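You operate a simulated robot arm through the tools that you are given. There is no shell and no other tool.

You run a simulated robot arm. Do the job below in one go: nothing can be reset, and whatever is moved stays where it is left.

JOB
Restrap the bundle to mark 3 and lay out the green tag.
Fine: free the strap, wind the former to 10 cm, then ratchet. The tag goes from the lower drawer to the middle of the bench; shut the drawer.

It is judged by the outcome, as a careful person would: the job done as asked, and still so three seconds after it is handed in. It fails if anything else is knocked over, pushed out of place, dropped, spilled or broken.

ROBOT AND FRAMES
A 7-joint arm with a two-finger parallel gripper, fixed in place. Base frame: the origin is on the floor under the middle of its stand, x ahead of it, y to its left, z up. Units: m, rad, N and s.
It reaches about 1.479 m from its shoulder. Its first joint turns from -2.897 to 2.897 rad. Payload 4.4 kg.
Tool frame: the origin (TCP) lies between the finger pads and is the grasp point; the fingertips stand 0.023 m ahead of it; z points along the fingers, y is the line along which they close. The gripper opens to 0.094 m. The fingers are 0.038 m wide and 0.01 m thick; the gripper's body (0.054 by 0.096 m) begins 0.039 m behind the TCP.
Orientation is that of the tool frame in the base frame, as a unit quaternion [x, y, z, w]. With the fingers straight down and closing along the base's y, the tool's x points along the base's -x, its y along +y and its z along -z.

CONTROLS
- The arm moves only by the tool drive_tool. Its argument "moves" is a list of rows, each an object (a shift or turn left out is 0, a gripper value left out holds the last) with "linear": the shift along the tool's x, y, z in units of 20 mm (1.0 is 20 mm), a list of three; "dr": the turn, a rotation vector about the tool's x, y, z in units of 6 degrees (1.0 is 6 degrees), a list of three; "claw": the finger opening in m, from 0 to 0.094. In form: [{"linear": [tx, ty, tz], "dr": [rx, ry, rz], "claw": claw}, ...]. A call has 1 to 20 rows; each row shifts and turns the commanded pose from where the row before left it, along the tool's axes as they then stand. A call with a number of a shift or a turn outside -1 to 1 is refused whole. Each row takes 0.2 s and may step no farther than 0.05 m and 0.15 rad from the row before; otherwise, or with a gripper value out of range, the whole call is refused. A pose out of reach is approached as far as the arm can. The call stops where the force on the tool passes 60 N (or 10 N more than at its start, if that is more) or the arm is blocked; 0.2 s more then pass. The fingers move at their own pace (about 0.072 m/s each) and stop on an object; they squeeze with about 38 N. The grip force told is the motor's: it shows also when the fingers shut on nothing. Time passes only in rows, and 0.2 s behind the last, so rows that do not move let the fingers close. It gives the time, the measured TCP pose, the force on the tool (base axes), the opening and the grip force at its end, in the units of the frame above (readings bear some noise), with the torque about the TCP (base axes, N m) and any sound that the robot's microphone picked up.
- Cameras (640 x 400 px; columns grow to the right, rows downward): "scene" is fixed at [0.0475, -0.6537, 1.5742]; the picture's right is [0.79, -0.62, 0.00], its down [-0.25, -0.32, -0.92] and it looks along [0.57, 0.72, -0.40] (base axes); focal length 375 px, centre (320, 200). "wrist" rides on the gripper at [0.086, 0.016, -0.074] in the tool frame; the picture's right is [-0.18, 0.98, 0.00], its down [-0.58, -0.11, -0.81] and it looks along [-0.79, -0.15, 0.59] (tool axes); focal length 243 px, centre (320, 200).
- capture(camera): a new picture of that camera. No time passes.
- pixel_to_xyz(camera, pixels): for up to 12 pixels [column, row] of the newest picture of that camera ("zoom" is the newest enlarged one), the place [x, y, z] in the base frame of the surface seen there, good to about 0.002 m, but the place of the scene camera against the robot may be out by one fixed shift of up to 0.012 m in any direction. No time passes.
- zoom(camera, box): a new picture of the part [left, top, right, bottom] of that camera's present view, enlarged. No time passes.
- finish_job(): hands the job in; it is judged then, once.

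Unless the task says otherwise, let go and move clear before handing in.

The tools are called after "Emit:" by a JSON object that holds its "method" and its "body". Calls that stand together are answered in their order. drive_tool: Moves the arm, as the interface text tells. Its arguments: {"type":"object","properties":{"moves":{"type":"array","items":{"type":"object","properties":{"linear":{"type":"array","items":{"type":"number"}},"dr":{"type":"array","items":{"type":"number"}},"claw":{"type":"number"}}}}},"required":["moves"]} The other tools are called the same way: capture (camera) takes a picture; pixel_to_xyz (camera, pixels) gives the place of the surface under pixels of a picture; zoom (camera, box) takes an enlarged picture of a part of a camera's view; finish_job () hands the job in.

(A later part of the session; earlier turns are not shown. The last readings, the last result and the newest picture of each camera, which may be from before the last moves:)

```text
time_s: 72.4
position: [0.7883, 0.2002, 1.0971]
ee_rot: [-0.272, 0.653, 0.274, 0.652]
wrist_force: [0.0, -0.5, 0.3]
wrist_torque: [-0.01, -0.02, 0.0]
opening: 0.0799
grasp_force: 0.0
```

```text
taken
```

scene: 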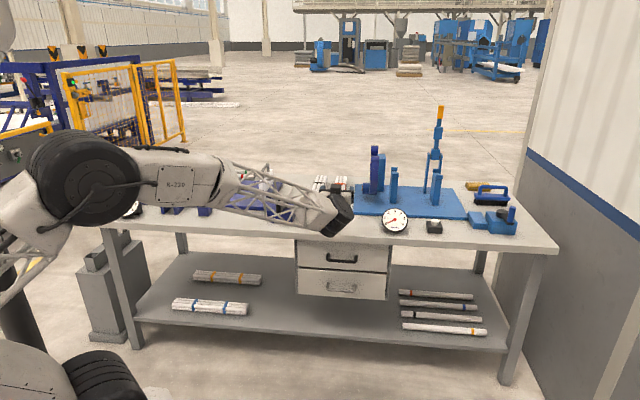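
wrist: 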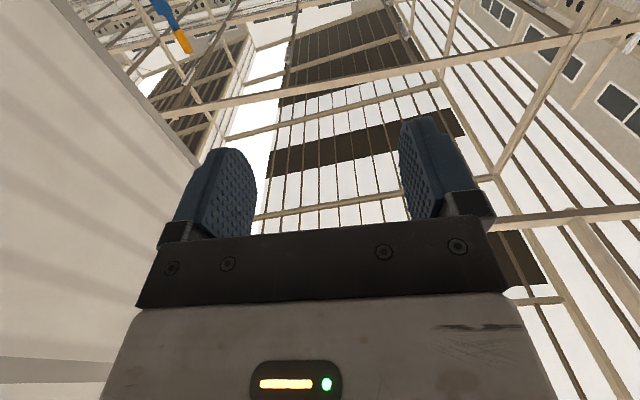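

The gripper now points forward without trouble. I'll roll it 90° so the fingers close vertically on the horizontal bar.

Emit:
{"method": "drive_tool", "body": {"moves": [{"dr": [0, 0, 1]}, {"dr": [0, 0, 1]}, {"dr": [0, 0, 1]}, {"dr": [0, 0, 1]}, {"dr": [0, 0, 1]}, {"dr": [0, 0, 1]}, {"dr": [0, 0, 1]}, {"dr": [0, 0, 1]}, {"dr": [0, 0, 1]}, {"dr": [0, 0, 1]}, {"dr": [0, 0, 1]}, {"dr": [0, 0, 1]}, {"dr": [0, 0, 1]}, {"dr": [0, 0, 1]}, {"dr": [0, 0, 1]}, {}]}}

Emit:
{"method": "capture", "body": {"camera": "wrist"}}

Emit:
{"method": "capture", "body": {"camera": "scene"}}

```text
time_s: 75.8
position: [0.7894, 0.1994, 1.0977]
ee_rot: [0.271, 0.654, 0.654, 0.267]
wrist_force: [-0.5, 0.0, -0.1]
wrist_torque: [-0.01, 0.01, 0.02]
opening: 0.0801
grasp_force: 0.2
```

```text
taken
```

wrist: 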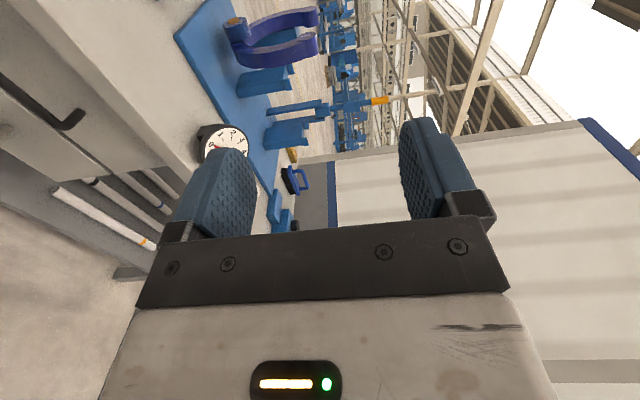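

```text
taken
```

scene: 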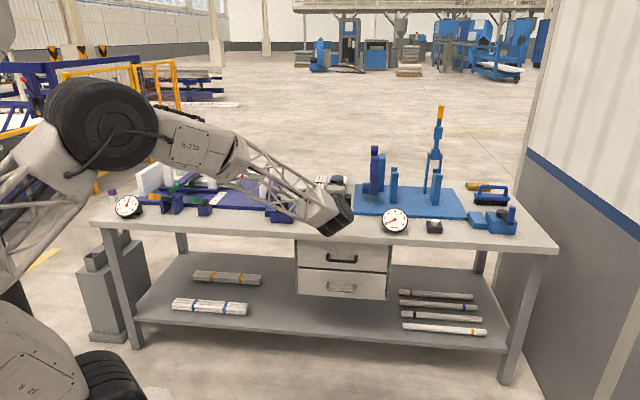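

The orientation is right (fingers forward, closing vertically). I'll go straight down in front of the drawers to the lower handle's height.

Emit:
{"method": "drive_tool", "body": {"moves": [{"linear": [-0.26, -1, 0], "claw": 0.08}, {"linear": [0, -1, 0]}, {"linear": [0, -1, 0]}, {"linear": [0, -1, 0]}, {"linear": [0, -1, 0]}, {"linear": [0, -1, 0]}, {"linear": [0, -1, 0]}, {"linear": [0, -1, 0]}, {"linear": [0, -1, 0]}, {"linear": [0, -1, 0]}, {"linear": [0, -1, 0]}, {"linear": [0, -1, 0]}, {"linear": [0, -1, 0]}, {"linear": [0, -1, 0]}, {"linear": [0, -1, 0]}, {"linear": [0, -1, 0]}, {"linear": [0, -1, 0]}, {"linear": [0, -1, 0]}, {"linear": [0, -1, 0]}, {"linear": [0, -1, 0]}]}}

Emit:
{"method": "drive_tool", "body": {"moves": [{"linear": [0, -1, 0], "claw": 0.06}, {"linear": [0, -1, 0]}, {"linear": [0, -1, 0]}, {"linear": [0, -1, 0]}, {"linear": [0, -1, 0]}, {"linear": [0, -1, 0]}, {"linear": [0, -1, 0]}, {"linear": [0, -1, 0]}, {}]}}

Emit:
{"method": "capture", "body": {"camera": "wrist"}}

Emit:
{"method": "capture", "body": {"camera": "scene"}}

```text
time_s: 80.0
position: [0.7922, 0.195, 0.697]
ee_rot: [0.271, 0.654, 0.654, 0.268]
wrist_force: [0.1, -0.3, -0.4]
wrist_torque: [-0.01, 0.02, -0.02]
opening: 0.08
grasp_force: 0.1
```

```text
time_s: 82.0
position: [0.7906, 0.1943, 0.5375]
ee_rot: [0.27, 0.654, 0.655, 0.268]
wrist_force: [0.0, -0.9, -0.6]
wrist_torque: [0.01, -0.01, 0.06]
opening: 0.0602
grasp_force: 0.1
```

```text
taken
```

wrist: 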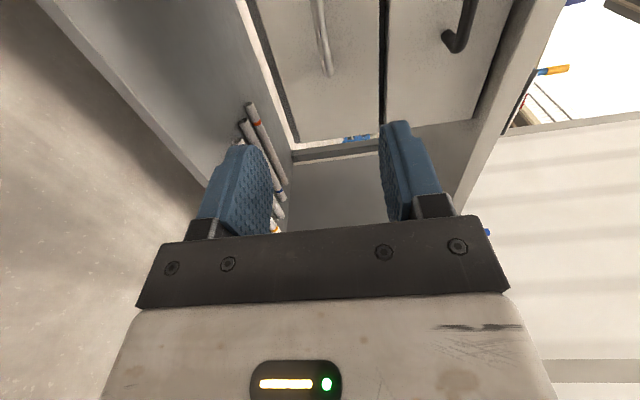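

```text
taken
```

scene: 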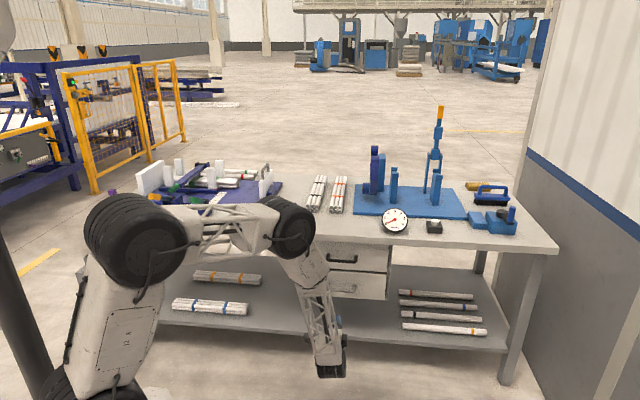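

I'm at handle height with free space. The arm's elbow at scene (285, 225) looks near the bench edge, so I'll check its true position before moving forward.

Emit:
{"method": "pixel_to_xyz", "body": {"camera": "scene", "pixels": [[285, 225], [305, 230], [312, 225], [300, 205], [280, 200], [265, 250], [310, 265], [318, 300], [330, 340], [240, 235], [220, 220], [330, 375]]}}

Emit:
{"method": "zoom", "body": {"camera": "wrist", "box": [230, 0, 500, 150]}}

```text
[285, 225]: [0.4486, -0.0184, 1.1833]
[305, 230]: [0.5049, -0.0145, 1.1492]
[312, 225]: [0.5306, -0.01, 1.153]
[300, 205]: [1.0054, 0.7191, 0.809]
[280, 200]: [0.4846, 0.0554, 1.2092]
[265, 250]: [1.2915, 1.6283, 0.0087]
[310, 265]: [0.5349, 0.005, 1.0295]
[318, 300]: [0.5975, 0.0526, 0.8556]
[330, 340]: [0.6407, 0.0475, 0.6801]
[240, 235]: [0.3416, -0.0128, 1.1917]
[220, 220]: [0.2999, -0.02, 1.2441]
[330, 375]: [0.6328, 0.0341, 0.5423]
```

```text
2.37 times, centred on (365, 75) of wrist
```

zoom: 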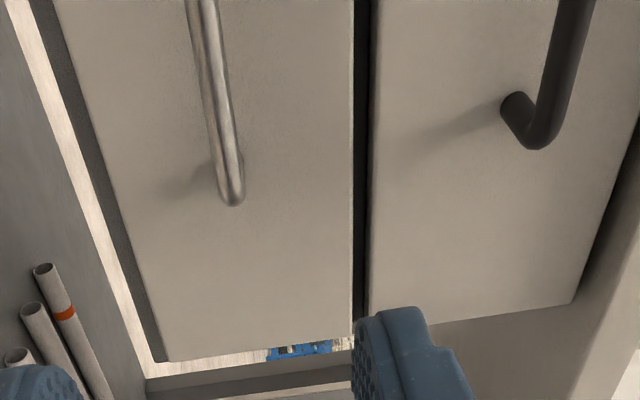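

The elbow and forearm are at v≈0.35–0.45, well clear of the bench. I'll advance toward the bar in two steps.

Emit:
{"method": "drive_tool", "body": {"moves": [{"linear": [0, 0, 1], "claw": 0.06}, {"linear": [0, 0, 1]}, {"linear": [0, 0, 1]}, {"linear": [0, 0, 1]}, {"linear": [0, 0, 1]}, {"linear": [0, 0, 1]}, {"linear": [0, 0, 1]}, {"linear": [0, 0, 1]}, {}]}}

Emit:
{"method": "capture", "body": {"camera": "wrist"}}

```text
time_s: 84.0
position: [0.9048, 0.3114, 0.5387]
ee_rot: [0.27, 0.654, 0.654, 0.268]
wrist_force: [0.0, 0.3, -0.1]
wrist_torque: [0.01, -0.01, 0.0]
opening: 0.0601
grasp_force: 0.2
```

```text
taken
```

wrist: 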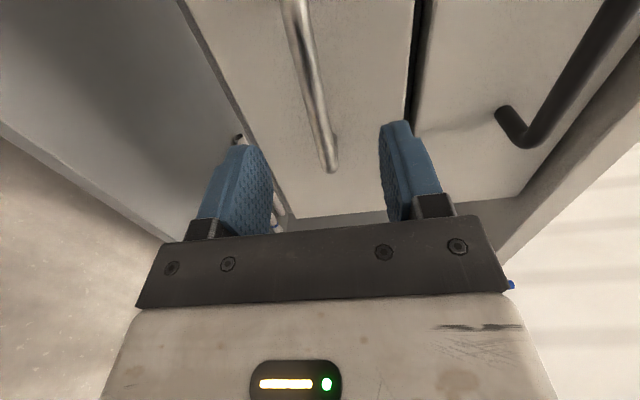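

The bar passes between the fingers at (310, 100). I'll advance 6.5 cm more and close on it.

Emit:
{"method": "drive_tool", "body": {"moves": [{"linear": [0, 0, 1], "claw": 0.06}, {"linear": [0, 0, 1], "claw": 0.06}, {"linear": [0, 0, 1], "claw": 0.06}, {"linear": [0, 0, 0.25], "claw": 0.06}, {"claw": 0.06}, {"claw": 0.03}, {"claw": 0.0}, {"claw": 0.0}, {"claw": 0.0}]}}

Emit:
{"method": "capture", "body": {"camera": "wrist"}}

```text
time_s: 86.0
position: [0.9492, 0.357, 0.5361]
ee_rot: [0.27, 0.655, 0.654, 0.267]
wrist_force: [4.3, -6.3, -20.1]
wrist_torque: [-0.79, -0.71, -0.24]
opening: 0.0139
grasp_force: 44.9
```

```text
taken
```

wrist: 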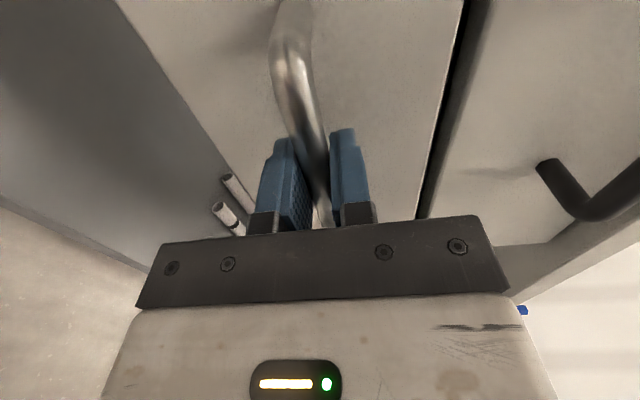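

The handle bar is gripped (opening 0.014, 45 N). I'll pull the lower drawer out, watching force.

Emit:
{"method": "drive_tool", "body": {"moves": [{"linear": [0, -0.06, -0.3], "claw": 0.0}, {"linear": [0, 0, -0.6], "claw": 0.0}, {"linear": [0, 0, -0.8], "claw": 0.0}, {"linear": [0, 0, -0.8], "claw": 0.0}, {"linear": [0, 0, -0.8], "claw": 0.0}, {"linear": [0, 0, -0.8], "claw": 0.0}, {"linear": [0, 0, -0.8], "claw": 0.0}, {"linear": [0, 0, -0.8], "claw": 0.0}, {"claw": 0.0}]}}

Emit:
{"method": "capture", "body": {"camera": "scene"}}

Emit:
{"method": "capture", "body": {"camera": "wrist"}}

```text
time_s: 88.0
position: [0.8691, 0.2775, 0.5352]
ee_rot: [0.27, 0.655, 0.653, 0.267]
wrist_force: [-24.3, 25.9, -20.9]
wrist_torque: [-0.68, -0.63, -0.01]
opening: 0.0137
grasp_force: 44.6
```

```text
taken
```

scene: 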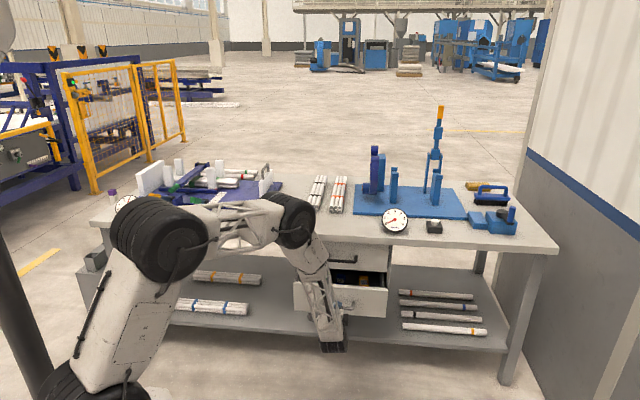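

```text
taken
```

wrist: 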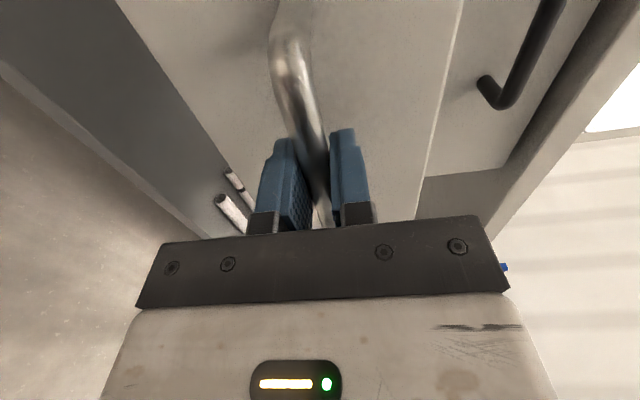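

The drawer is sliding out (11 cm so far) with something yellowish inside at scene (355, 280). I'll ease the side force and pull further.

Emit:
{"method": "drive_tool", "body": {"moves": [{"linear": [0.12, -0.06, -0.5], "claw": 0.0}, {"linear": [0.01, 0, -0.8], "claw": 0.0}, {"linear": [0.01, 0, -0.8], "claw": 0.0}, {"linear": [0.01, 0, -0.8], "claw": 0.0}, {"linear": [0.01, 0, -0.8], "claw": 0.0}, {"linear": [0.01, 0, -0.8], "claw": 0.0}, {"linear": [0.01, 0, -0.8], "claw": 0.0}, {"claw": 0.0}]}}

Emit:
{"method": "capture", "body": {"camera": "scene"}}

Emit:
{"method": "zoom", "body": {"camera": "scene", "box": [280, 230, 420, 340]}}

```text
time_s: 89.8
position: [0.7914, 0.2033, 0.5358]
ee_rot: [0.269, 0.654, 0.654, 0.269]
wrist_force: [16.9, -18.7, -10.0]
wrist_torque: [-0.37, -0.41, -0.74]
opening: 0.0138
grasp_force: 45.0
```

```text
taken
```

scene: 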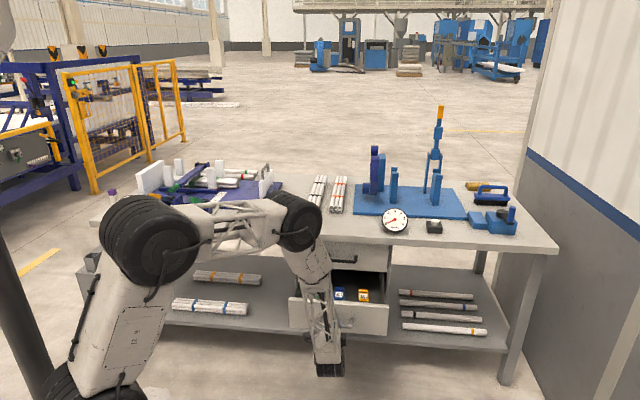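

```text
3.64 times, centred on (350, 285) of scene
```

zoom: 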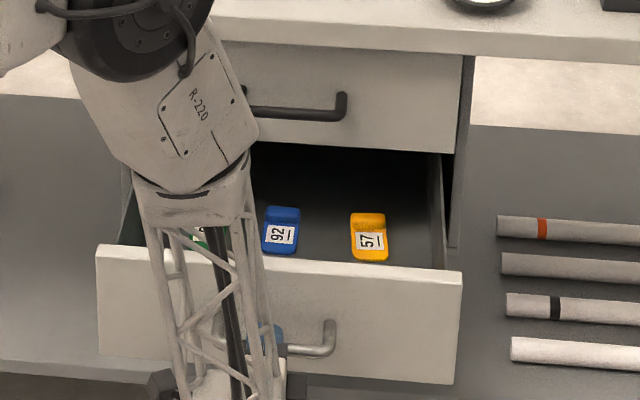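

The drawer holds green, blue "92" and yellow "57" tags. I'll measure where they lie.

Emit:
{"method": "pixel_to_xyz", "body": {"camera": "zoom", "pixels": [[283, 215], [280, 235], [368, 220], [370, 240], [198, 235], [202, 240], [330, 220], [300, 262], [440, 270], [110, 250], [360, 262], [350, 200]]}}

Emit:
{"method": "zoom", "body": {"camera": "scene", "box": [310, 275, 380, 315]}}

```text
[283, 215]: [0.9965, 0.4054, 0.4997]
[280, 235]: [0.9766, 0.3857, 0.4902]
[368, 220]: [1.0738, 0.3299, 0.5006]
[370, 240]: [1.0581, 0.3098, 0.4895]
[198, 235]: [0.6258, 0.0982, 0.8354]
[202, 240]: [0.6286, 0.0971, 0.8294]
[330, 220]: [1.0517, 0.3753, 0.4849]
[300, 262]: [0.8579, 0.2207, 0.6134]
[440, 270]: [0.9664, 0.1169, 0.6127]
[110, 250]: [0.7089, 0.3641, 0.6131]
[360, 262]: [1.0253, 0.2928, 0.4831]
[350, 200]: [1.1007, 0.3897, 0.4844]
```

```text
9.14 times, centred on (345, 295) of scene
```

zoom: 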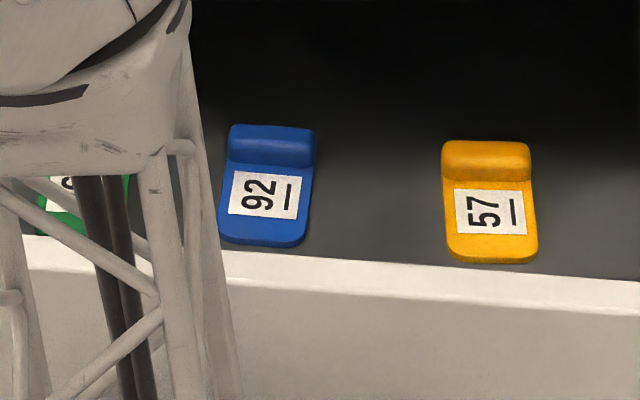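

The tags lie at v≈0.97, still under the upper drawer, so I need the drawer out about 16 cm more. I'll keep pulling, carefully.

Emit:
{"method": "drive_tool", "body": {"moves": [{"linear": [-0.07, -0.03, -0.5], "claw": 0.0}, {"linear": [0, 0, -0.8], "claw": 0.0}, {"linear": [0, 0, -0.8], "claw": 0.0}, {"linear": [0, 0, -0.8], "claw": 0.0}, {"linear": [0, 0, -0.8], "claw": 0.0}, {"linear": [0, 0, -0.8], "claw": 0.0}, {"claw": 0.0}]}}

Emit:
{"method": "capture", "body": {"camera": "scene"}}

```text
time_s: 91.4
position: [0.7286, 0.1375, 0.5356]
ee_rot: [0.27, 0.655, 0.653, 0.267]
wrist_force: [-23.4, 20.5, 26.9]
wrist_torque: [-0.59, -0.73, -0.27]
opening: 0.0136
grasp_force: 44.8
```

```text
taken
```

scene: 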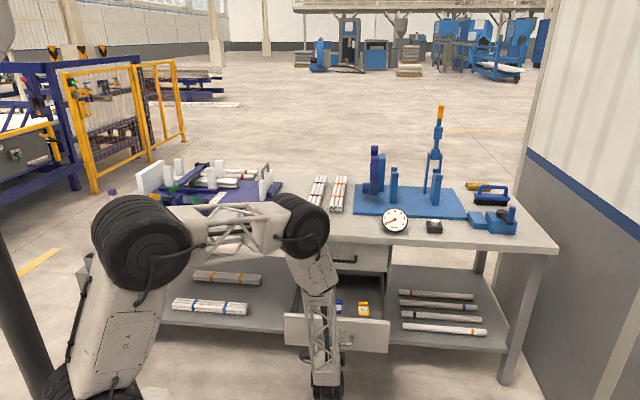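

The drawer is out 31 cm now. I'll pull a little more, easing the cross forces, in small steps in case it has a stop.

Emit:
{"method": "drive_tool", "body": {"moves": [{"linear": [0.09, 0.07, -0.4], "claw": 0.0}, {"linear": [0, 0, -0.6], "claw": 0.0}, {"linear": [0, 0, -0.6], "claw": 0.0}, {"linear": [0, 0, -0.6], "claw": 0.0}, {"linear": [0, 0, -0.6], "claw": 0.0}, {"claw": 0.0}]}}

Emit:
{"method": "capture", "body": {"camera": "scene"}}

Emit:
{"method": "zoom", "body": {"camera": "scene", "box": [270, 230, 420, 370]}}

```text
time_s: 92.6
position: [0.6932, 0.1034, 0.5347]
ee_rot: [0.269, 0.655, 0.654, 0.266]
wrist_force: [11.0, 8.2, -18.7]
wrist_torque: [-0.52, -0.36, 0.36]
opening: 0.0138
grasp_force: 44.8
stopped in row 5: the force on the tool passed its limit at 73 N (the readings are from after the stop); the commanded pose is now the measured one
```

```text
taken
```

scene: 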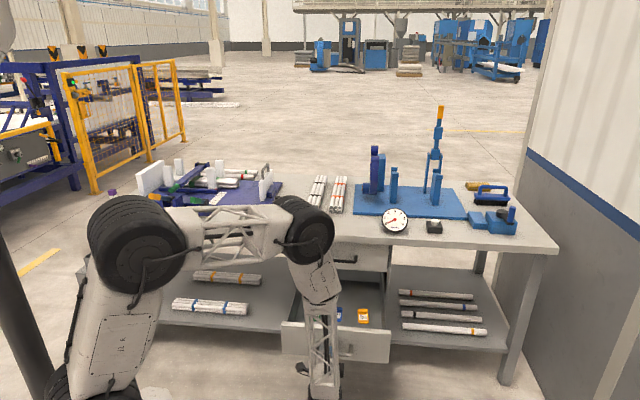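

```text
2.86 times, centred on (345, 300) of scene
```

zoom: 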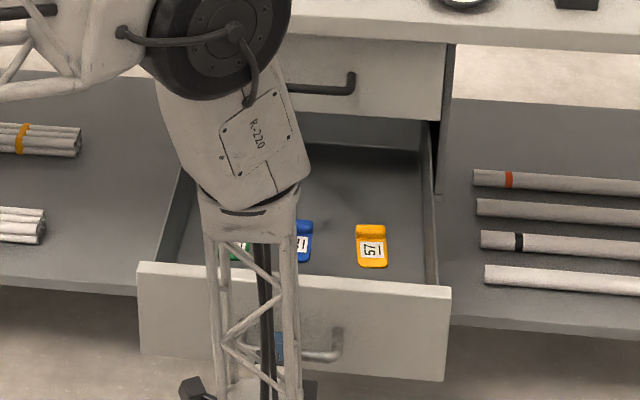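

The drawer has reached its stop (36 cm out), putting the tags at v≈0.83. I'll let go of the handle, back off, and rise.

Emit:
{"method": "drive_tool", "body": {"moves": [{"linear": [0, 0, 0.1], "claw": 0.03}, {"claw": 0.06}, {"claw": 0.06}, {"linear": [0, 0, -0.7], "claw": 0.06}, {"linear": [0, 0, -0.8]}, {"linear": [0, 0, -0.8]}, {"linear": [0, 0, -0.8]}, {"linear": [0, 1, 0]}, {"linear": [0, 1, 0]}, {"linear": [0, 1, 0]}, {"linear": [0, 1, 0]}, {"linear": [0, 1, 0]}, {"linear": [0, 1, 0]}, {"linear": [0, 1, 0]}, {"linear": [0, 1, 0]}, {"linear": [0, 1, 0]}, {"linear": [0, 1, 0]}, {"linear": [0, 1, 0]}, {"linear": [0, 1, 0]}]}}

Emit:
{"method": "capture", "body": {"camera": "scene"}}

Emit:
{"method": "capture", "body": {"camera": "wrist"}}

```text
time_s: 96.6
position: [0.6513, 0.0598, 0.7759]
ee_rot: [0.27, 0.656, 0.653, 0.267]
wrist_force: [0.7, 0.4, -0.3]
wrist_torque: [0.01, 0.0, 0.0]
opening: 0.0599
grasp_force: 0.0
```

```text
taken
```

scene: 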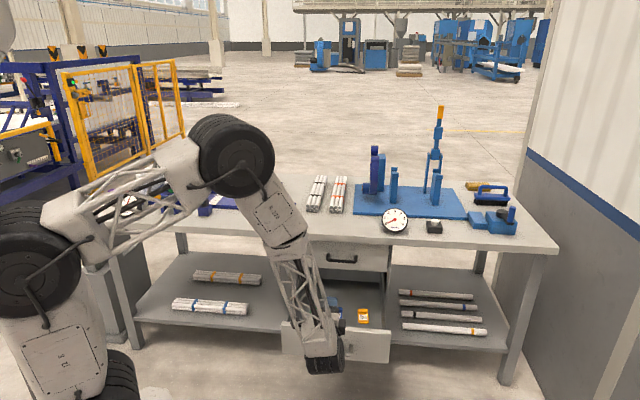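

```text
taken
```

wrist: 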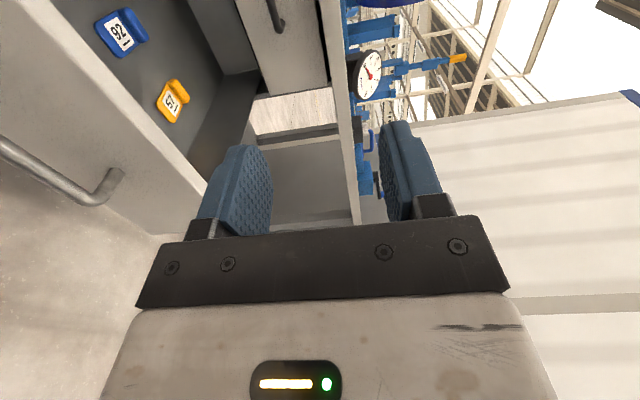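

The tags are visible at wrist (120, 30) and (172, 100). I'll rise and turn the gripper back to fingers-down with the camera on the robot side, which keeps the camera clear of the drawer wall.

Emit:
{"method": "drive_tool", "body": {"moves": [{"linear": [0, 1, 0]}, {"linear": [0, 1, 0]}, {"linear": [0, 1, 0]}, {"linear": [0, 1, 0]}, {"linear": [0, 1, 0]}, {"dr": [0, 0, -1]}, {"dr": [0, 0, -1]}, {"dr": [0, 0, -1]}, {"dr": [0, 0, -1]}, {"dr": [0, 0, -1]}, {"dr": [0, 0, -1]}, {"dr": [0, 0, -1]}, {"dr": [0, 0, -1]}, {"dr": [0, 0, -1]}, {"dr": [0, 0, -1]}, {"dr": [0, 0, -1]}, {"dr": [0, 0, -1]}, {"dr": [0, 0, -1]}, {"dr": [0, 0, -1]}, {"dr": [0, 0, -1]}]}}

Emit:
{"method": "drive_tool", "body": {"moves": [{"dr": [0, 1, 0]}, {"dr": [0, 1, 0]}, {"dr": [0, 1, 0]}, {"dr": [0, 1, 0]}, {"dr": [0, 1, 0]}, {"dr": [0, 1, 0]}, {"dr": [0, 1, 0]}, {"dr": [0, 1, 0]}, {"dr": [0, 1, 0]}, {"dr": [0, 1, 0]}, {"dr": [0, 1, 0]}, {"dr": [0, 1, 0]}, {"dr": [0, 1, 0]}, {"dr": [0, 1, 0]}, {"dr": [0, 1, 0]}, {}]}}

Emit:
{"method": "capture", "body": {"camera": "wrist"}}

Emit:
{"method": "capture", "body": {"camera": "scene"}}

```text
time_s: 100.8
position: [0.6514, 0.0602, 0.8759]
ee_rot: [-0.273, 0.654, 0.273, 0.651]
wrist_force: [-0.4, 0.6, 0.6]
wrist_torque: [0.01, -0.01, 0.01]
opening: 0.0602
grasp_force: 0.1
```

```text
time_s: 104.2
position: [0.6515, 0.0592, 0.8759]
ee_rot: [-0.386, 0.923, 0.0, -0.003]
wrist_force: [0.1, 0.1, -0.9]
wrist_torque: [0.01, -0.03, 0.02]
opening: 0.06
grasp_force: 0.0
```

```text
taken
```

wrist: 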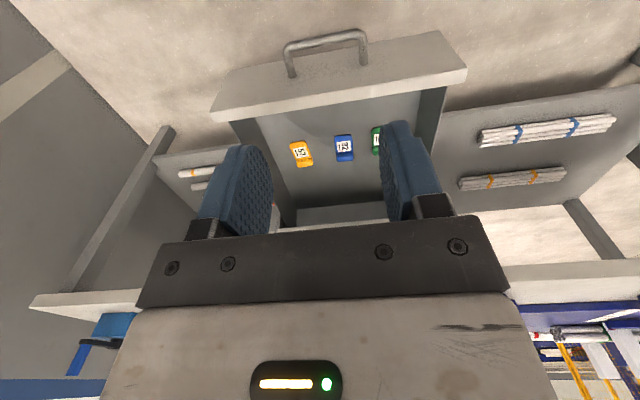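

```text
taken
```

scene: 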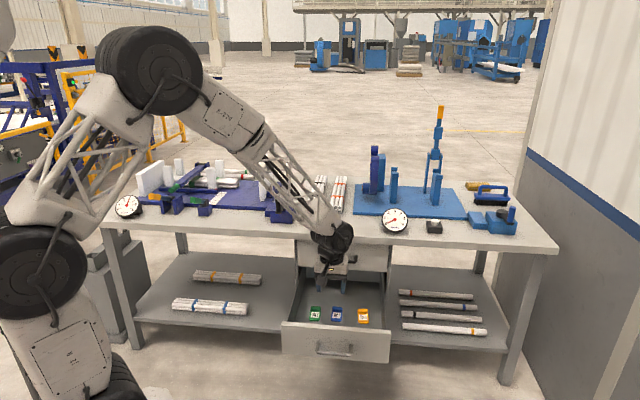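

All three tags are visible; green at scene (316, 313) and wrist (377, 140). I'll zoom and measure the green tag and left drawer wall.

Emit:
{"method": "zoom", "body": {"camera": "scene", "box": [285, 285, 375, 335]}}

Emit:
{"method": "pixel_to_xyz", "body": {"camera": "scene", "pixels": [[316, 308], [316, 314], [316, 320], [310, 314], [322, 314], [337, 309], [337, 318], [300, 312], [296, 300], [290, 322], [306, 316], [327, 316]]}}

```text
7.11 times, centred on (330, 310) of scene
```

zoom: 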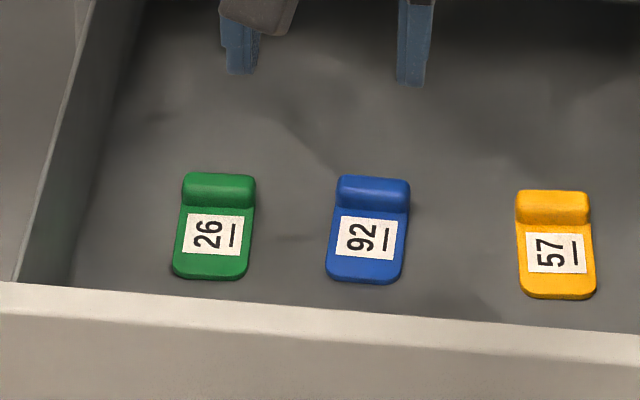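

```text
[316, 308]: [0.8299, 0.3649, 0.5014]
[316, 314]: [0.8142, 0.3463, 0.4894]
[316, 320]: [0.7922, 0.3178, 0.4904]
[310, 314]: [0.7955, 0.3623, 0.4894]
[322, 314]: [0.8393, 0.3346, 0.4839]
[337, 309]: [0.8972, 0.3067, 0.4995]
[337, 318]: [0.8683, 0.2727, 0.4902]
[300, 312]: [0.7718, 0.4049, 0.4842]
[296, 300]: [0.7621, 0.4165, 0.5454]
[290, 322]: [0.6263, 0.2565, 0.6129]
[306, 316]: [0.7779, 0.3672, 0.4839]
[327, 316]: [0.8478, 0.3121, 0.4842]
```

The green tag "26" is centred near u=0.33, v≈0.83, and the drawer's left wall is 6 cm to its side — enough room for the fingers. I'll move above it and re-measure with the wrist camera.

Emit:
{"method": "drive_tool", "body": {"moves": [{"linear": [-1, 0.3, 0], "claw": 0.07}, {"linear": [-1, 0.3, 0]}, {"linear": [-1, 0.3, 0.2]}, {"linear": [-1, 0.3, 0.4]}, {"linear": [-1, 0.3, 0.5]}, {"linear": [-1, 0.3, 0.5]}, {"linear": [-1, 0.3, 0.5]}, {"linear": [-1, 0.3, 0.5]}, {"linear": [-1, 0.3, 0.5]}, {"linear": [-1, 0.3, 0.5]}, {"linear": [-1, 0.3, 0.5]}, {"linear": [-1, 0.3, 0.5]}, {"linear": [-1, 0.3, 0.5]}, {"linear": [-1, 0.3, 0.5]}, {"linear": [0, 0.25, 0.5]}, {}]}}

Emit:
{"method": "capture", "body": {"camera": "wrist"}}

Emit:
{"method": "zoom", "body": {"camera": "wrist", "box": [230, 0, 430, 130]}}

```text
time_s: 107.6
position: [0.7861, 0.3214, 0.7532]
ee_rot: [-0.386, 0.923, 0.001, -0.001]
wrist_force: [0.3, 0.1, -0.4]
wrist_torque: [0.0, -0.01, -0.01]
opening: 0.0699
grasp_force: 0.0
```

```text
taken
```

wrist: 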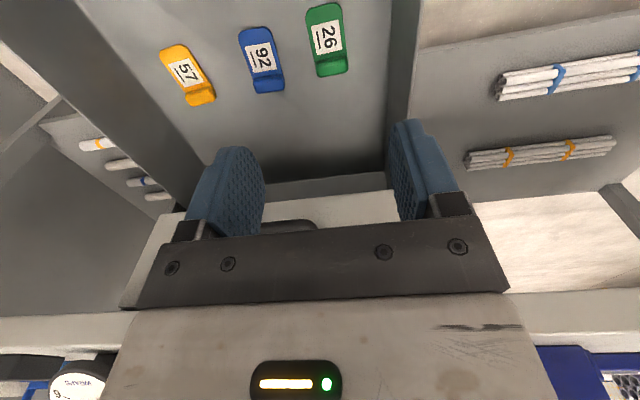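

```text
3.08 times, centred on (330, 65) of wrist
```

zoom: 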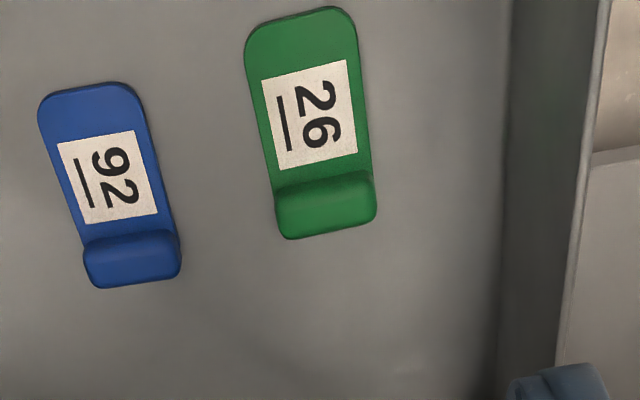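

Emit:
{"method": "pixel_to_xyz", "body": {"camera": "zoom", "pixels": [[295, 20], [250, 70], [350, 55], [270, 165], [366, 150], [325, 205], [290, 210], [365, 198], [325, 230], [310, 120], [500, 200], [430, 120]]}}

```text
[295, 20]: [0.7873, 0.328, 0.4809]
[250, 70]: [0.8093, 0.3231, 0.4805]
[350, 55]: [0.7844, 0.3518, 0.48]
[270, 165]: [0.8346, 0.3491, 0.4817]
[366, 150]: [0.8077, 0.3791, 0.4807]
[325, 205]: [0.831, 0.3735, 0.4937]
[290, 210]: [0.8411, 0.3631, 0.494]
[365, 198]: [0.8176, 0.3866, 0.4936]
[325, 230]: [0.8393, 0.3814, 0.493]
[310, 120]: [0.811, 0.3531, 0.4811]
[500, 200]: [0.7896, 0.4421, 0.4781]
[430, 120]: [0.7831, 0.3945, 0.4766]
```

The green tag spans u 0.304–0.344, v 0.789–0.864, with its raised block (top z 0.494) at the far end and the floor at z 0.477. I'll straddle the block end, descend with the tips 3 mm above the floor, and close.

Emit:
{"method": "drive_tool", "body": {"moves": [{"linear": [-0.8, 0.06, 0], "claw": 0.07}, {"linear": [-0.8, 0.06, 0]}, {"linear": [-0.8, 0.06, 0]}, {"linear": [-0.7, 0.07, 0.5]}, {"linear": [0, 0, 1]}, {"linear": [0, 0, 1]}, {"linear": [0, 0, 1]}, {"linear": [0, 0, 1]}, {"linear": [0, 0, 1]}, {"linear": [0, 0, 1]}, {"linear": [0, 0, 1]}, {"linear": [0, 0, 1]}, {"linear": [0, 0, 1]}, {}]}}

Emit:
{"method": "capture", "body": {"camera": "wrist"}}

Emit:
{"method": "capture", "body": {"camera": "scene"}}

```text
time_s: 110.6
position: [0.8228, 0.3712, 0.5625]
ee_rot: [-0.385, 0.923, 0.0, -0.001]
wrist_force: [0.1, 1.1, 0.2]
wrist_torque: [0.04, 0.01, 0.0]
opening: 0.0699
grasp_force: 0.1
```

```text
taken
```

wrist: 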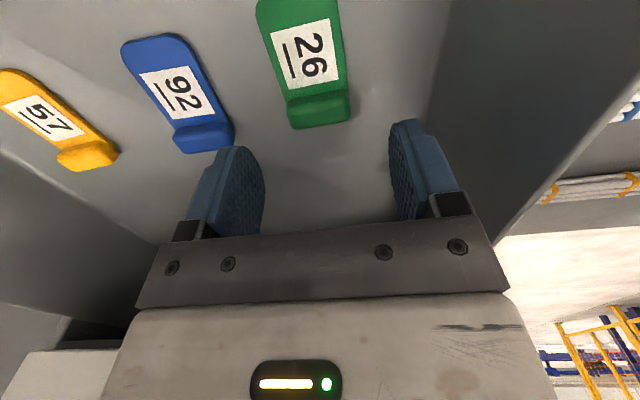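

```text
taken
```

scene: 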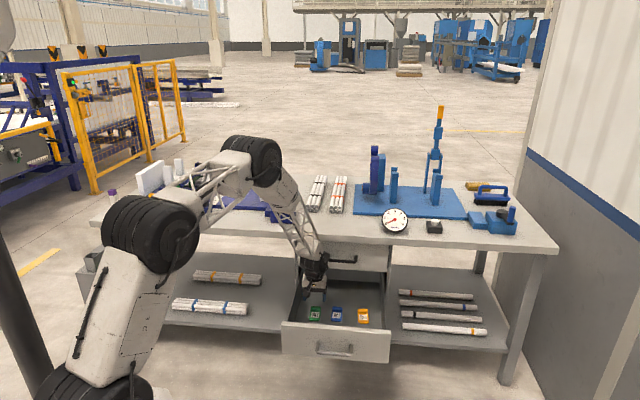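

Alignment is good: tag block at (320, 110) between the fingers, nothing touched. Descending the last 6 cm and closing.

Emit:
{"method": "drive_tool", "body": {"moves": [{"linear": [0, -0.1, 0.8], "claw": 0.07}, {"linear": [0, -0.08, 0.8], "claw": 0.07}, {"linear": [0, 0, 0.7], "claw": 0.07}, {"linear": [0, 0, 0.65], "claw": 0.07}, {"claw": 0.07}]}}

Emit:
{"method": "capture", "body": {"camera": "wrist"}}

```text
time_s: 111.8
position: [0.8248, 0.3675, 0.5042]
ee_rot: [-0.387, 0.922, 0.0, -0.002]
wrist_force: [0.3, 0.2, 0.7]
wrist_torque: [0.03, 0.02, 0.0]
opening: 0.07
grasp_force: 0.0
```

```text
taken
```

wrist: 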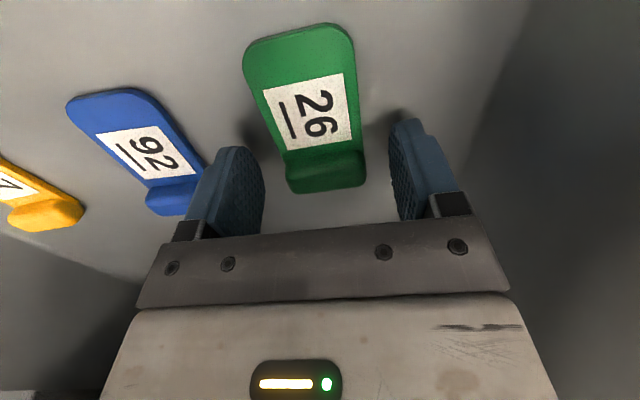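

The green tag lies between the fingers and the blue one is clear of the left finger. Closing now.

Emit:
{"method": "drive_tool", "body": {"moves": [{"claw": 0.05}, {"claw": 0.03}, {"claw": 0.0}, {"claw": 0.0}, {"claw": 0.0}]}}

Emit:
{"method": "capture", "body": {"camera": "wrist"}}

```text
time_s: 113.0
position: [0.8257, 0.366, 0.502]
ee_rot: [-0.386, 0.923, 0.001, 0.0]
wrist_force: [-0.4, 0.1, 0.8]
wrist_torque: [-0.03, -0.04, -0.02]
opening: 0.0437
grasp_force: 37.9
```

```text
taken
```

wrist: 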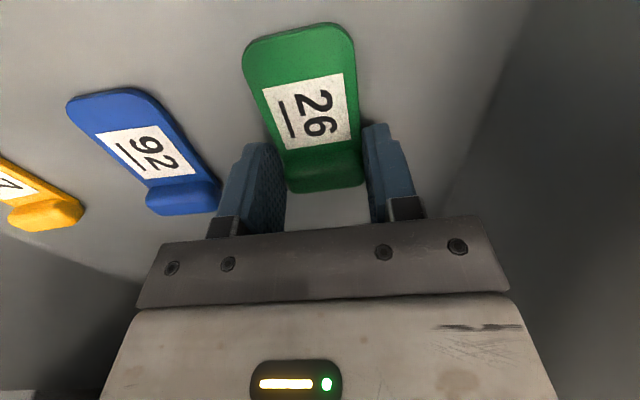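

The tag is held (opening 0.0437, 38 N). I'll lift it slowly and check that it stays in the grip.

Emit:
{"method": "drive_tool", "body": {"moves": [{"linear": [0, 0, -0.5], "claw": 0.0}, {"linear": [0, 0, -0.8], "claw": 0.0}, {"linear": [0, 0, -0.9], "claw": 0.0}, {"linear": [0, 0, -0.9], "claw": 0.0}, {"linear": [0, 0, -0.9], "claw": 0.0}, {"linear": [0, 0, -0.9], "claw": 0.0}, {"linear": [0.3, 0, -0.9], "claw": 0.0}, {"linear": [0.5, 0, -0.9], "claw": 0.0}, {"linear": [0.5, 0, -0.9], "claw": 0.0}, {"claw": 0.0}]}}

Emit:
{"method": "capture", "body": {"camera": "wrist"}}

Emit:
{"method": "capture", "body": {"camera": "scene"}}

```text
time_s: 115.2
position: [0.8066, 0.3485, 0.6558]
ee_rot: [-0.386, 0.922, 0.001, -0.001]
wrist_force: [-0.5, -1.1, -0.4]
wrist_torque: [-0.01, 0.01, -0.02]
opening: 0.044
grasp_force: 37.6
```

```text
taken
```

wrist: 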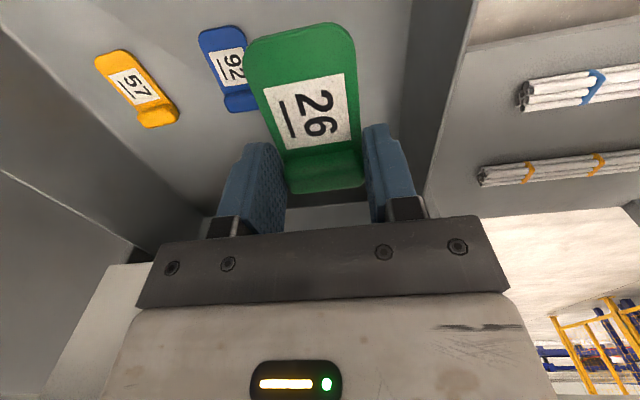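

```text
taken
```

scene: 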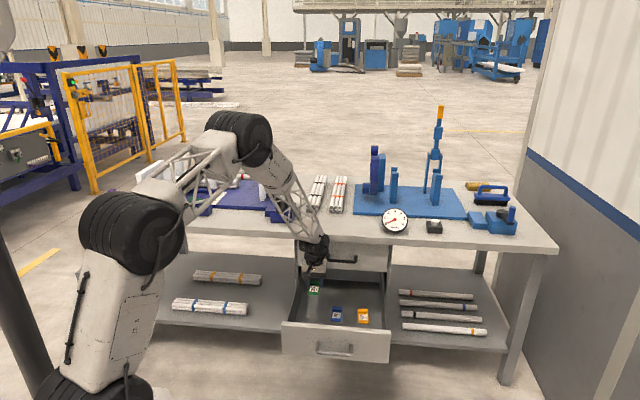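

The tag is firmly held. Before placing I'll measure the bench's corners and the free area in its middle, between the stations and in front of the spare bundles.

Emit:
{"method": "pixel_to_xyz", "body": {"camera": "scene", "pixels": [[92, 221], [94, 222], [97, 221], [556, 243], [553, 240], [558, 244], [520, 165], [525, 175], [333, 178], [340, 178], [345, 176], [300, 178]]}}

Emit:
{"method": "zoom", "body": {"camera": "scene", "box": [255, 160, 405, 255]}}

```text
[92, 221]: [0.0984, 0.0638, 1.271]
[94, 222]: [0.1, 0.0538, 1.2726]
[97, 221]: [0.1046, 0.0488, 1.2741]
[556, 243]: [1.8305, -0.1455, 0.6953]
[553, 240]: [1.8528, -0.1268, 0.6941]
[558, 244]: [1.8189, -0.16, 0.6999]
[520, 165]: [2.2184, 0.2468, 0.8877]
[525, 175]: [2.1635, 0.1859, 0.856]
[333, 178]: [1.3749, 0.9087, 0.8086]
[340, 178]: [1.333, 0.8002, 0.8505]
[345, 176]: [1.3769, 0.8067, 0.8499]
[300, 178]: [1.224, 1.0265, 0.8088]
```

```text
4.21 times, centred on (330, 208) of scene
```

zoom: 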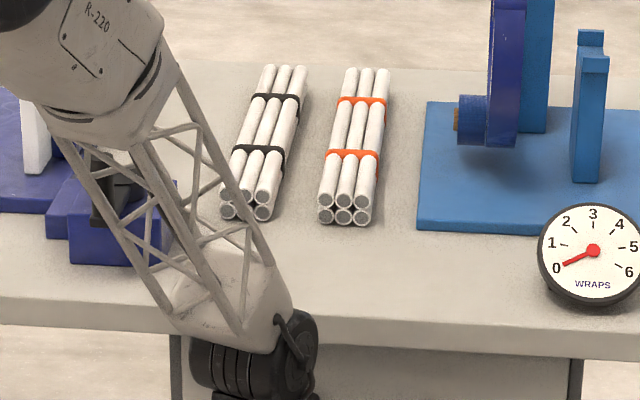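

The bench's lengthwise middle is about u≈0.29, and the strip in front of the bundles (v 0.96–1.15) is free there. I'll raise the tag clear above bench height first.

Emit:
{"method": "drive_tool", "body": {"moves": [{"linear": [0.5, 0, -1], "claw": 0.0}, {"linear": [0.5, 0, -1], "claw": 0.0}, {"linear": [0.5, 0, -1], "claw": 0.0}, {"linear": [0.4, 0, -1], "claw": 0.0}, {"linear": [0, 0, -1], "claw": 0.0}, {"linear": [0, 0, -1], "claw": 0.0}, {"linear": [0, 0, -1], "claw": 0.0}, {"linear": [0, 0, -1], "claw": 0.0}, {"linear": [0, 0, -1], "claw": 0.0}, {"linear": [0, 0, -1], "claw": 0.0}, {"linear": [0, 0, -1], "claw": 0.0}, {"linear": [0, 0, -1], "claw": 0.0}, {"linear": [0, 0, -1], "claw": 0.0}, {"linear": [0, 0, -1], "claw": 0.0}, {"linear": [0, 0, -1], "claw": 0.0}, {"linear": [0, 0, -1], "claw": 0.0}, {"linear": [0, 0, -1], "claw": 0.0}, {"claw": 0.0}]}}

Emit:
{"method": "capture", "body": {"camera": "wrist"}}

Emit:
{"method": "capture", "body": {"camera": "scene"}}

```text
time_s: 119.0
position: [0.7812, 0.3222, 0.9969]
ee_rot: [-0.387, 0.922, 0.0, -0.001]
wrist_force: [0.9, 0.2, -0.5]
wrist_torque: [-0.01, -0.03, -0.01]
opening: 0.0439
grasp_force: 38.0
```

```text
taken
```

wrist: 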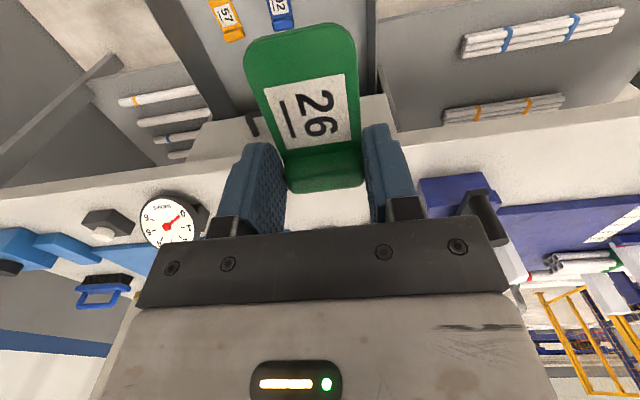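

```text
taken
```

scene: 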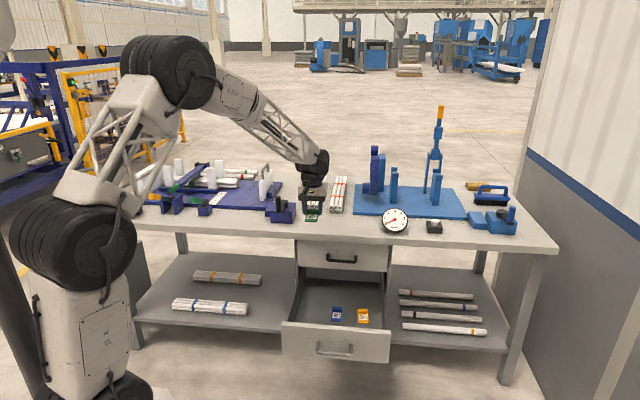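

The tag is held above bench height. I'll carry it forward over the free strip in the bench's middle.

Emit:
{"method": "drive_tool", "body": {"moves": [{"linear": [-0.95, 0.05, 0], "claw": 0.0}, {"linear": [-0.95, 0.05, 0], "claw": 0.0}, {"linear": [-0.95, 0.05, 0], "claw": 0.0}, {"linear": [-0.95, 0.05, 0], "claw": 0.0}, {"linear": [-0.95, 0.05, 0], "claw": 0.0}, {"linear": [-0.95, 0.05, 0], "claw": 0.0}, {"linear": [-0.95, 0.05, 0], "claw": 0.0}, {"linear": [-0.95, 0.05, 0], "claw": 0.0}, {"linear": [-0.95, 0.05, 0], "claw": 0.0}, {"linear": [-0.95, 0.05, 0], "claw": 0.0}, {"linear": [-0.95, 0.05, 0], "claw": 0.0}, {"linear": [-0.95, 0.05, 0], "claw": 0.0}, {"linear": [-0.95, 0.05, 0], "claw": 0.0}, {"linear": [-0.95, 0.05, 0], "claw": 0.0}, {"linear": [-0.95, 0.05, 0], "claw": 0.0}, {"linear": [-0.95, 0.05, 0], "claw": 0.0}, {"claw": 0.0}]}}

Emit:
{"method": "capture", "body": {"camera": "wrist"}}

Emit:
{"method": "capture", "body": {"camera": "scene"}}

```text
time_s: 122.6
position: [0.982, 0.5472, 0.9958]
ee_rot: [-0.386, 0.923, 0.001, -0.001]
wrist_force: [-0.4, 0.0, -0.5]
wrist_torque: [0.01, -0.04, 0.01]
opening: 0.0435
grasp_force: 37.5
```

```text
taken
```

wrist: 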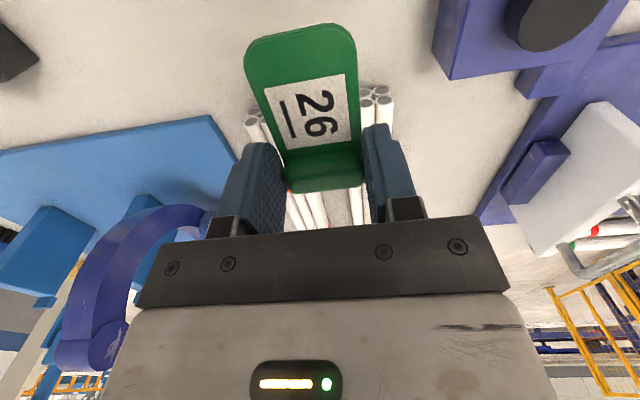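

```text
taken
```

scene: 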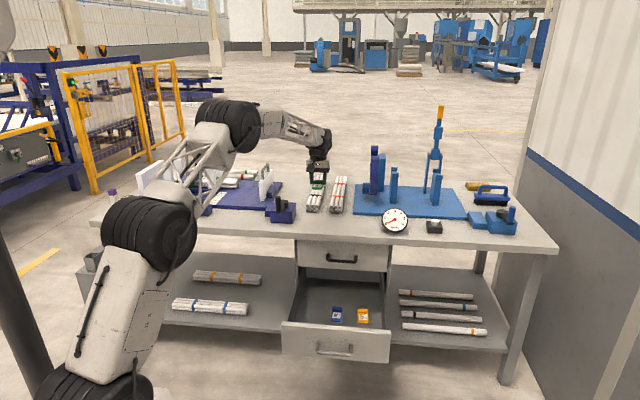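

I'm over the strip; bundle ends are visible at wrist (375, 100) and (258, 120). I'll check their distance before lowering.

Emit:
{"method": "pixel_to_xyz", "body": {"camera": "wrist", "pixels": [[367, 92], [382, 92], [387, 104], [252, 112], [250, 125], [262, 130], [450, 75], [430, 60], [300, 12], [200, 60], [35, 60], [400, 100]]}}

```text
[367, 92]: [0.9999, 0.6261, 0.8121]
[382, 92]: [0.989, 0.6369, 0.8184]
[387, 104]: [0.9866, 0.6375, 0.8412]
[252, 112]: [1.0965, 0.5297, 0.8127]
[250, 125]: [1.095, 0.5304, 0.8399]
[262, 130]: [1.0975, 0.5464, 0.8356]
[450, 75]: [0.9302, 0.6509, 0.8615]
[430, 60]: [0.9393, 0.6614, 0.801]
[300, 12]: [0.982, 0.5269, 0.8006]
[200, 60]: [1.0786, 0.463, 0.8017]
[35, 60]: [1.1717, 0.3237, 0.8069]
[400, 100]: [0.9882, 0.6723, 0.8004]
```

The bundles' ends are at v=1.150 and the tag's rear will be near 1.10, so there is 5 cm clearance. I'll lower the tag to just above the bench (z 0.8005).

Emit:
{"method": "drive_tool", "body": {"moves": [{"linear": [0, 0, 1], "claw": 0.0}, {"linear": [0, 0, 1], "claw": 0.0}, {"linear": [0, 0, 1], "claw": 0.0}, {"linear": [0, 0, 1], "claw": 0.0}, {"linear": [0, 0, 1], "claw": 0.0}, {"linear": [0, 0, 1], "claw": 0.0}, {"linear": [0, 0, 1], "claw": 0.0}, {"linear": [0, 0, 0.8], "claw": 0.0}, {"linear": [0, 0, 0.4], "claw": 0.0}, {"claw": 0.0}]}}

Emit:
{"method": "capture", "body": {"camera": "wrist"}}

Emit:
{"method": "zoom", "body": {"camera": "scene", "box": [270, 170, 390, 250]}}

```text
time_s: 124.8
position: [0.983, 0.5494, 0.8312]
ee_rot: [-0.387, 0.922, 0.001, -0.001]
wrist_force: [-0.3, -0.5, 0.2]
wrist_torque: [-0.02, 0.0, 0.01]
opening: 0.0434
grasp_force: 37.8
```

```text
taken
```

wrist: 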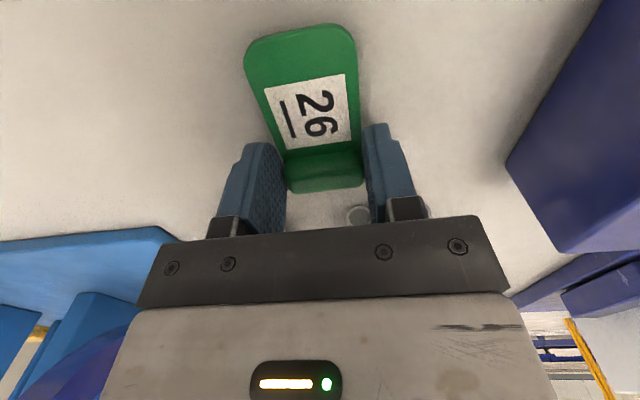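

```text
5.00 times, centred on (330, 210) of scene
```

zoom: 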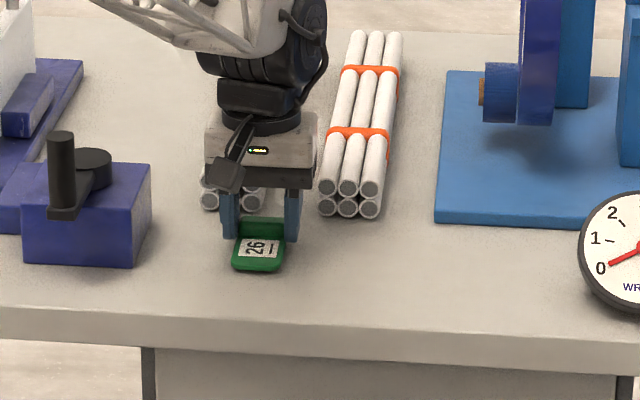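

The tag hangs about 4 mm above the bench with nothing touching. I'll lower it in 1 mm steps and watch for contact force.

Emit:
{"method": "drive_tool", "body": {"moves": [{"linear": [0, 0, 0.06], "claw": 0.0}, {"linear": [0, 0, 0.06], "claw": 0.0}, {"linear": [0, 0, 0.06], "claw": 0.0}, {"linear": [0, 0, 0.05], "claw": 0.0}, {"claw": 0.0}]}}

```text
time_s: 126.0
position: [0.9841, 0.5491, 0.8271]
ee_rot: [-0.386, 0.922, 0.001, -0.001]
wrist_force: [-0.1, -1.9, 7.0]
wrist_torque: [-0.16, -0.01, -0.02]
opening: 0.0434
grasp_force: 37.7
```

Contact felt (7 N up at z=0.827): the tag is on the bench. I'll open and rise straight up.

Emit:
{"method": "drive_tool", "body": {"moves": [{"claw": 0.05}, {"claw": 0.06}, {"claw": 0.07}, {"claw": 0.07}, {"linear": [0, 0, -0.5], "claw": 0.07}, {"linear": [0, 0, -1], "claw": 0.07}, {"linear": [0, 0, -1]}, {"linear": [0, 0, -1]}, {"linear": [0, 0, -1]}, {"linear": [0, 0, -1]}, {"linear": [0, 0, -1]}, {"linear": [0, 0, -1]}, {"linear": [0, 0, -1]}, {"linear": [1, 0, -1]}, {"linear": [1, 0, -1]}, {"linear": [1, 0, -1]}]}}

Emit:
{"method": "capture", "body": {"camera": "wrist"}}

Emit:
{"method": "capture", "body": {"camera": "scene"}}

```text
time_s: 129.4
position: [0.9413, 0.5054, 1.0569]
ee_rot: [-0.386, 0.922, 0.0, -0.002]
wrist_force: [-0.1, 0.1, -0.9]
wrist_torque: [0.01, 0.03, -0.01]
opening: 0.0701
grasp_force: 0.0
```

```text
taken
```

wrist: 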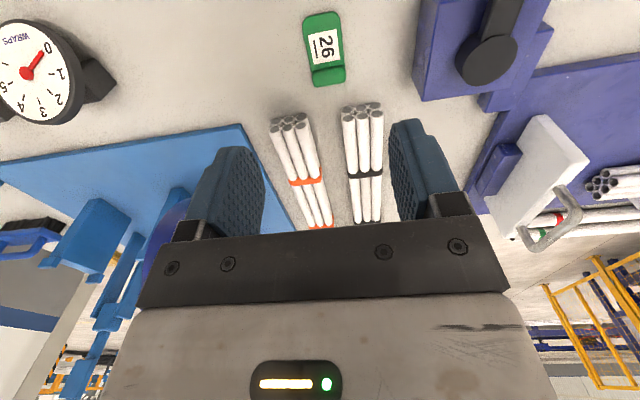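

```text
taken
```

scene: 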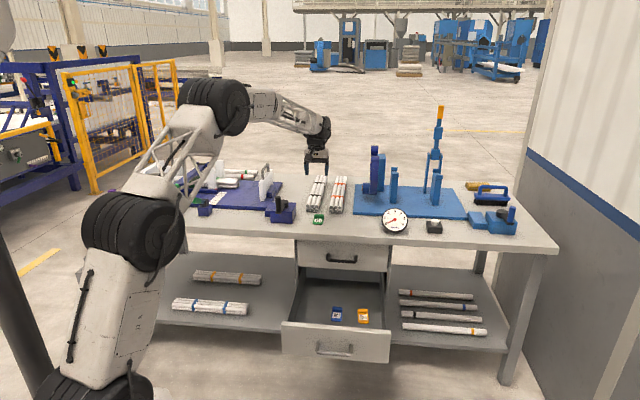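

The green tag "26" lies flat in the middle of the bench at scene (319, 218). Now I'll go back in front of the drawer to shut it.

Emit:
{"method": "drive_tool", "body": {"moves": [{"linear": [1, -0.2, 0], "claw": 0.06}, {"linear": [1, -0.2, 0]}, {"linear": [1, -0.2, 0]}, {"linear": [1, -0.2, 0]}, {"linear": [1, -0.2, 0]}, {"linear": [1, -0.2, 0]}, {"linear": [1, -0.2, 0]}, {"linear": [1, -0.2, 0]}, {"linear": [1, -0.2, 0]}, {"linear": [1, -0.2, 0]}, {"linear": [1, -0.2, 0]}, {"linear": [1, -0.2, 0]}, {"linear": [1, -0.2, 0]}, {"linear": [1, -0.2, 0]}, {"linear": [1, -0.2, 0]}, {"linear": [1, -0.2, 0]}, {"linear": [1, -0.2, 0]}, {"linear": [1, -0.2, 0]}, {"linear": [1, -0.2, 0]}, {"linear": [1, -0.2, 0]}]}}

Emit:
{"method": "drive_tool", "body": {"moves": [{"linear": [1, -0.2, 0.5]}, {"linear": [1, -0.2, 0.5]}, {"linear": [1, -0.2, 0.5]}, {"linear": [1, -0.2, 0.5]}, {"linear": [1, -0.2, 0.5]}, {"linear": [1, -0.2, 0.5]}, {"linear": [0, -0.2, 1]}, {"linear": [0, -0.2, 1]}, {"linear": [0, 0, 1]}, {"linear": [0, 0, 1]}, {"linear": [0, 0, 1]}, {"linear": [0, 0, 1]}, {}]}}

Emit:
{"method": "capture", "body": {"camera": "wrist"}}

```text
time_s: 133.6
position: [0.7171, 0.1648, 1.0581]
ee_rot: [-0.386, 0.923, 0.001, -0.001]
wrist_force: [0.1, 0.2, -0.1]
wrist_torque: [-0.03, 0.0, 0.01]
opening: 0.0599
grasp_force: 0.1
```

```text
time_s: 136.4
position: [0.6575, 0.0587, 0.878]
ee_rot: [-0.386, 0.923, 0.001, -0.001]
wrist_force: [0.1, -0.3, 0.4]
wrist_torque: [0.02, 0.0, 0.01]
opening: 0.06
grasp_force: 0.0
```

```text
taken
```

wrist: 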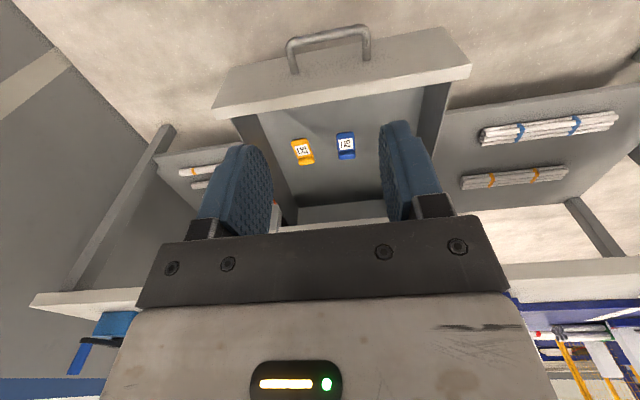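

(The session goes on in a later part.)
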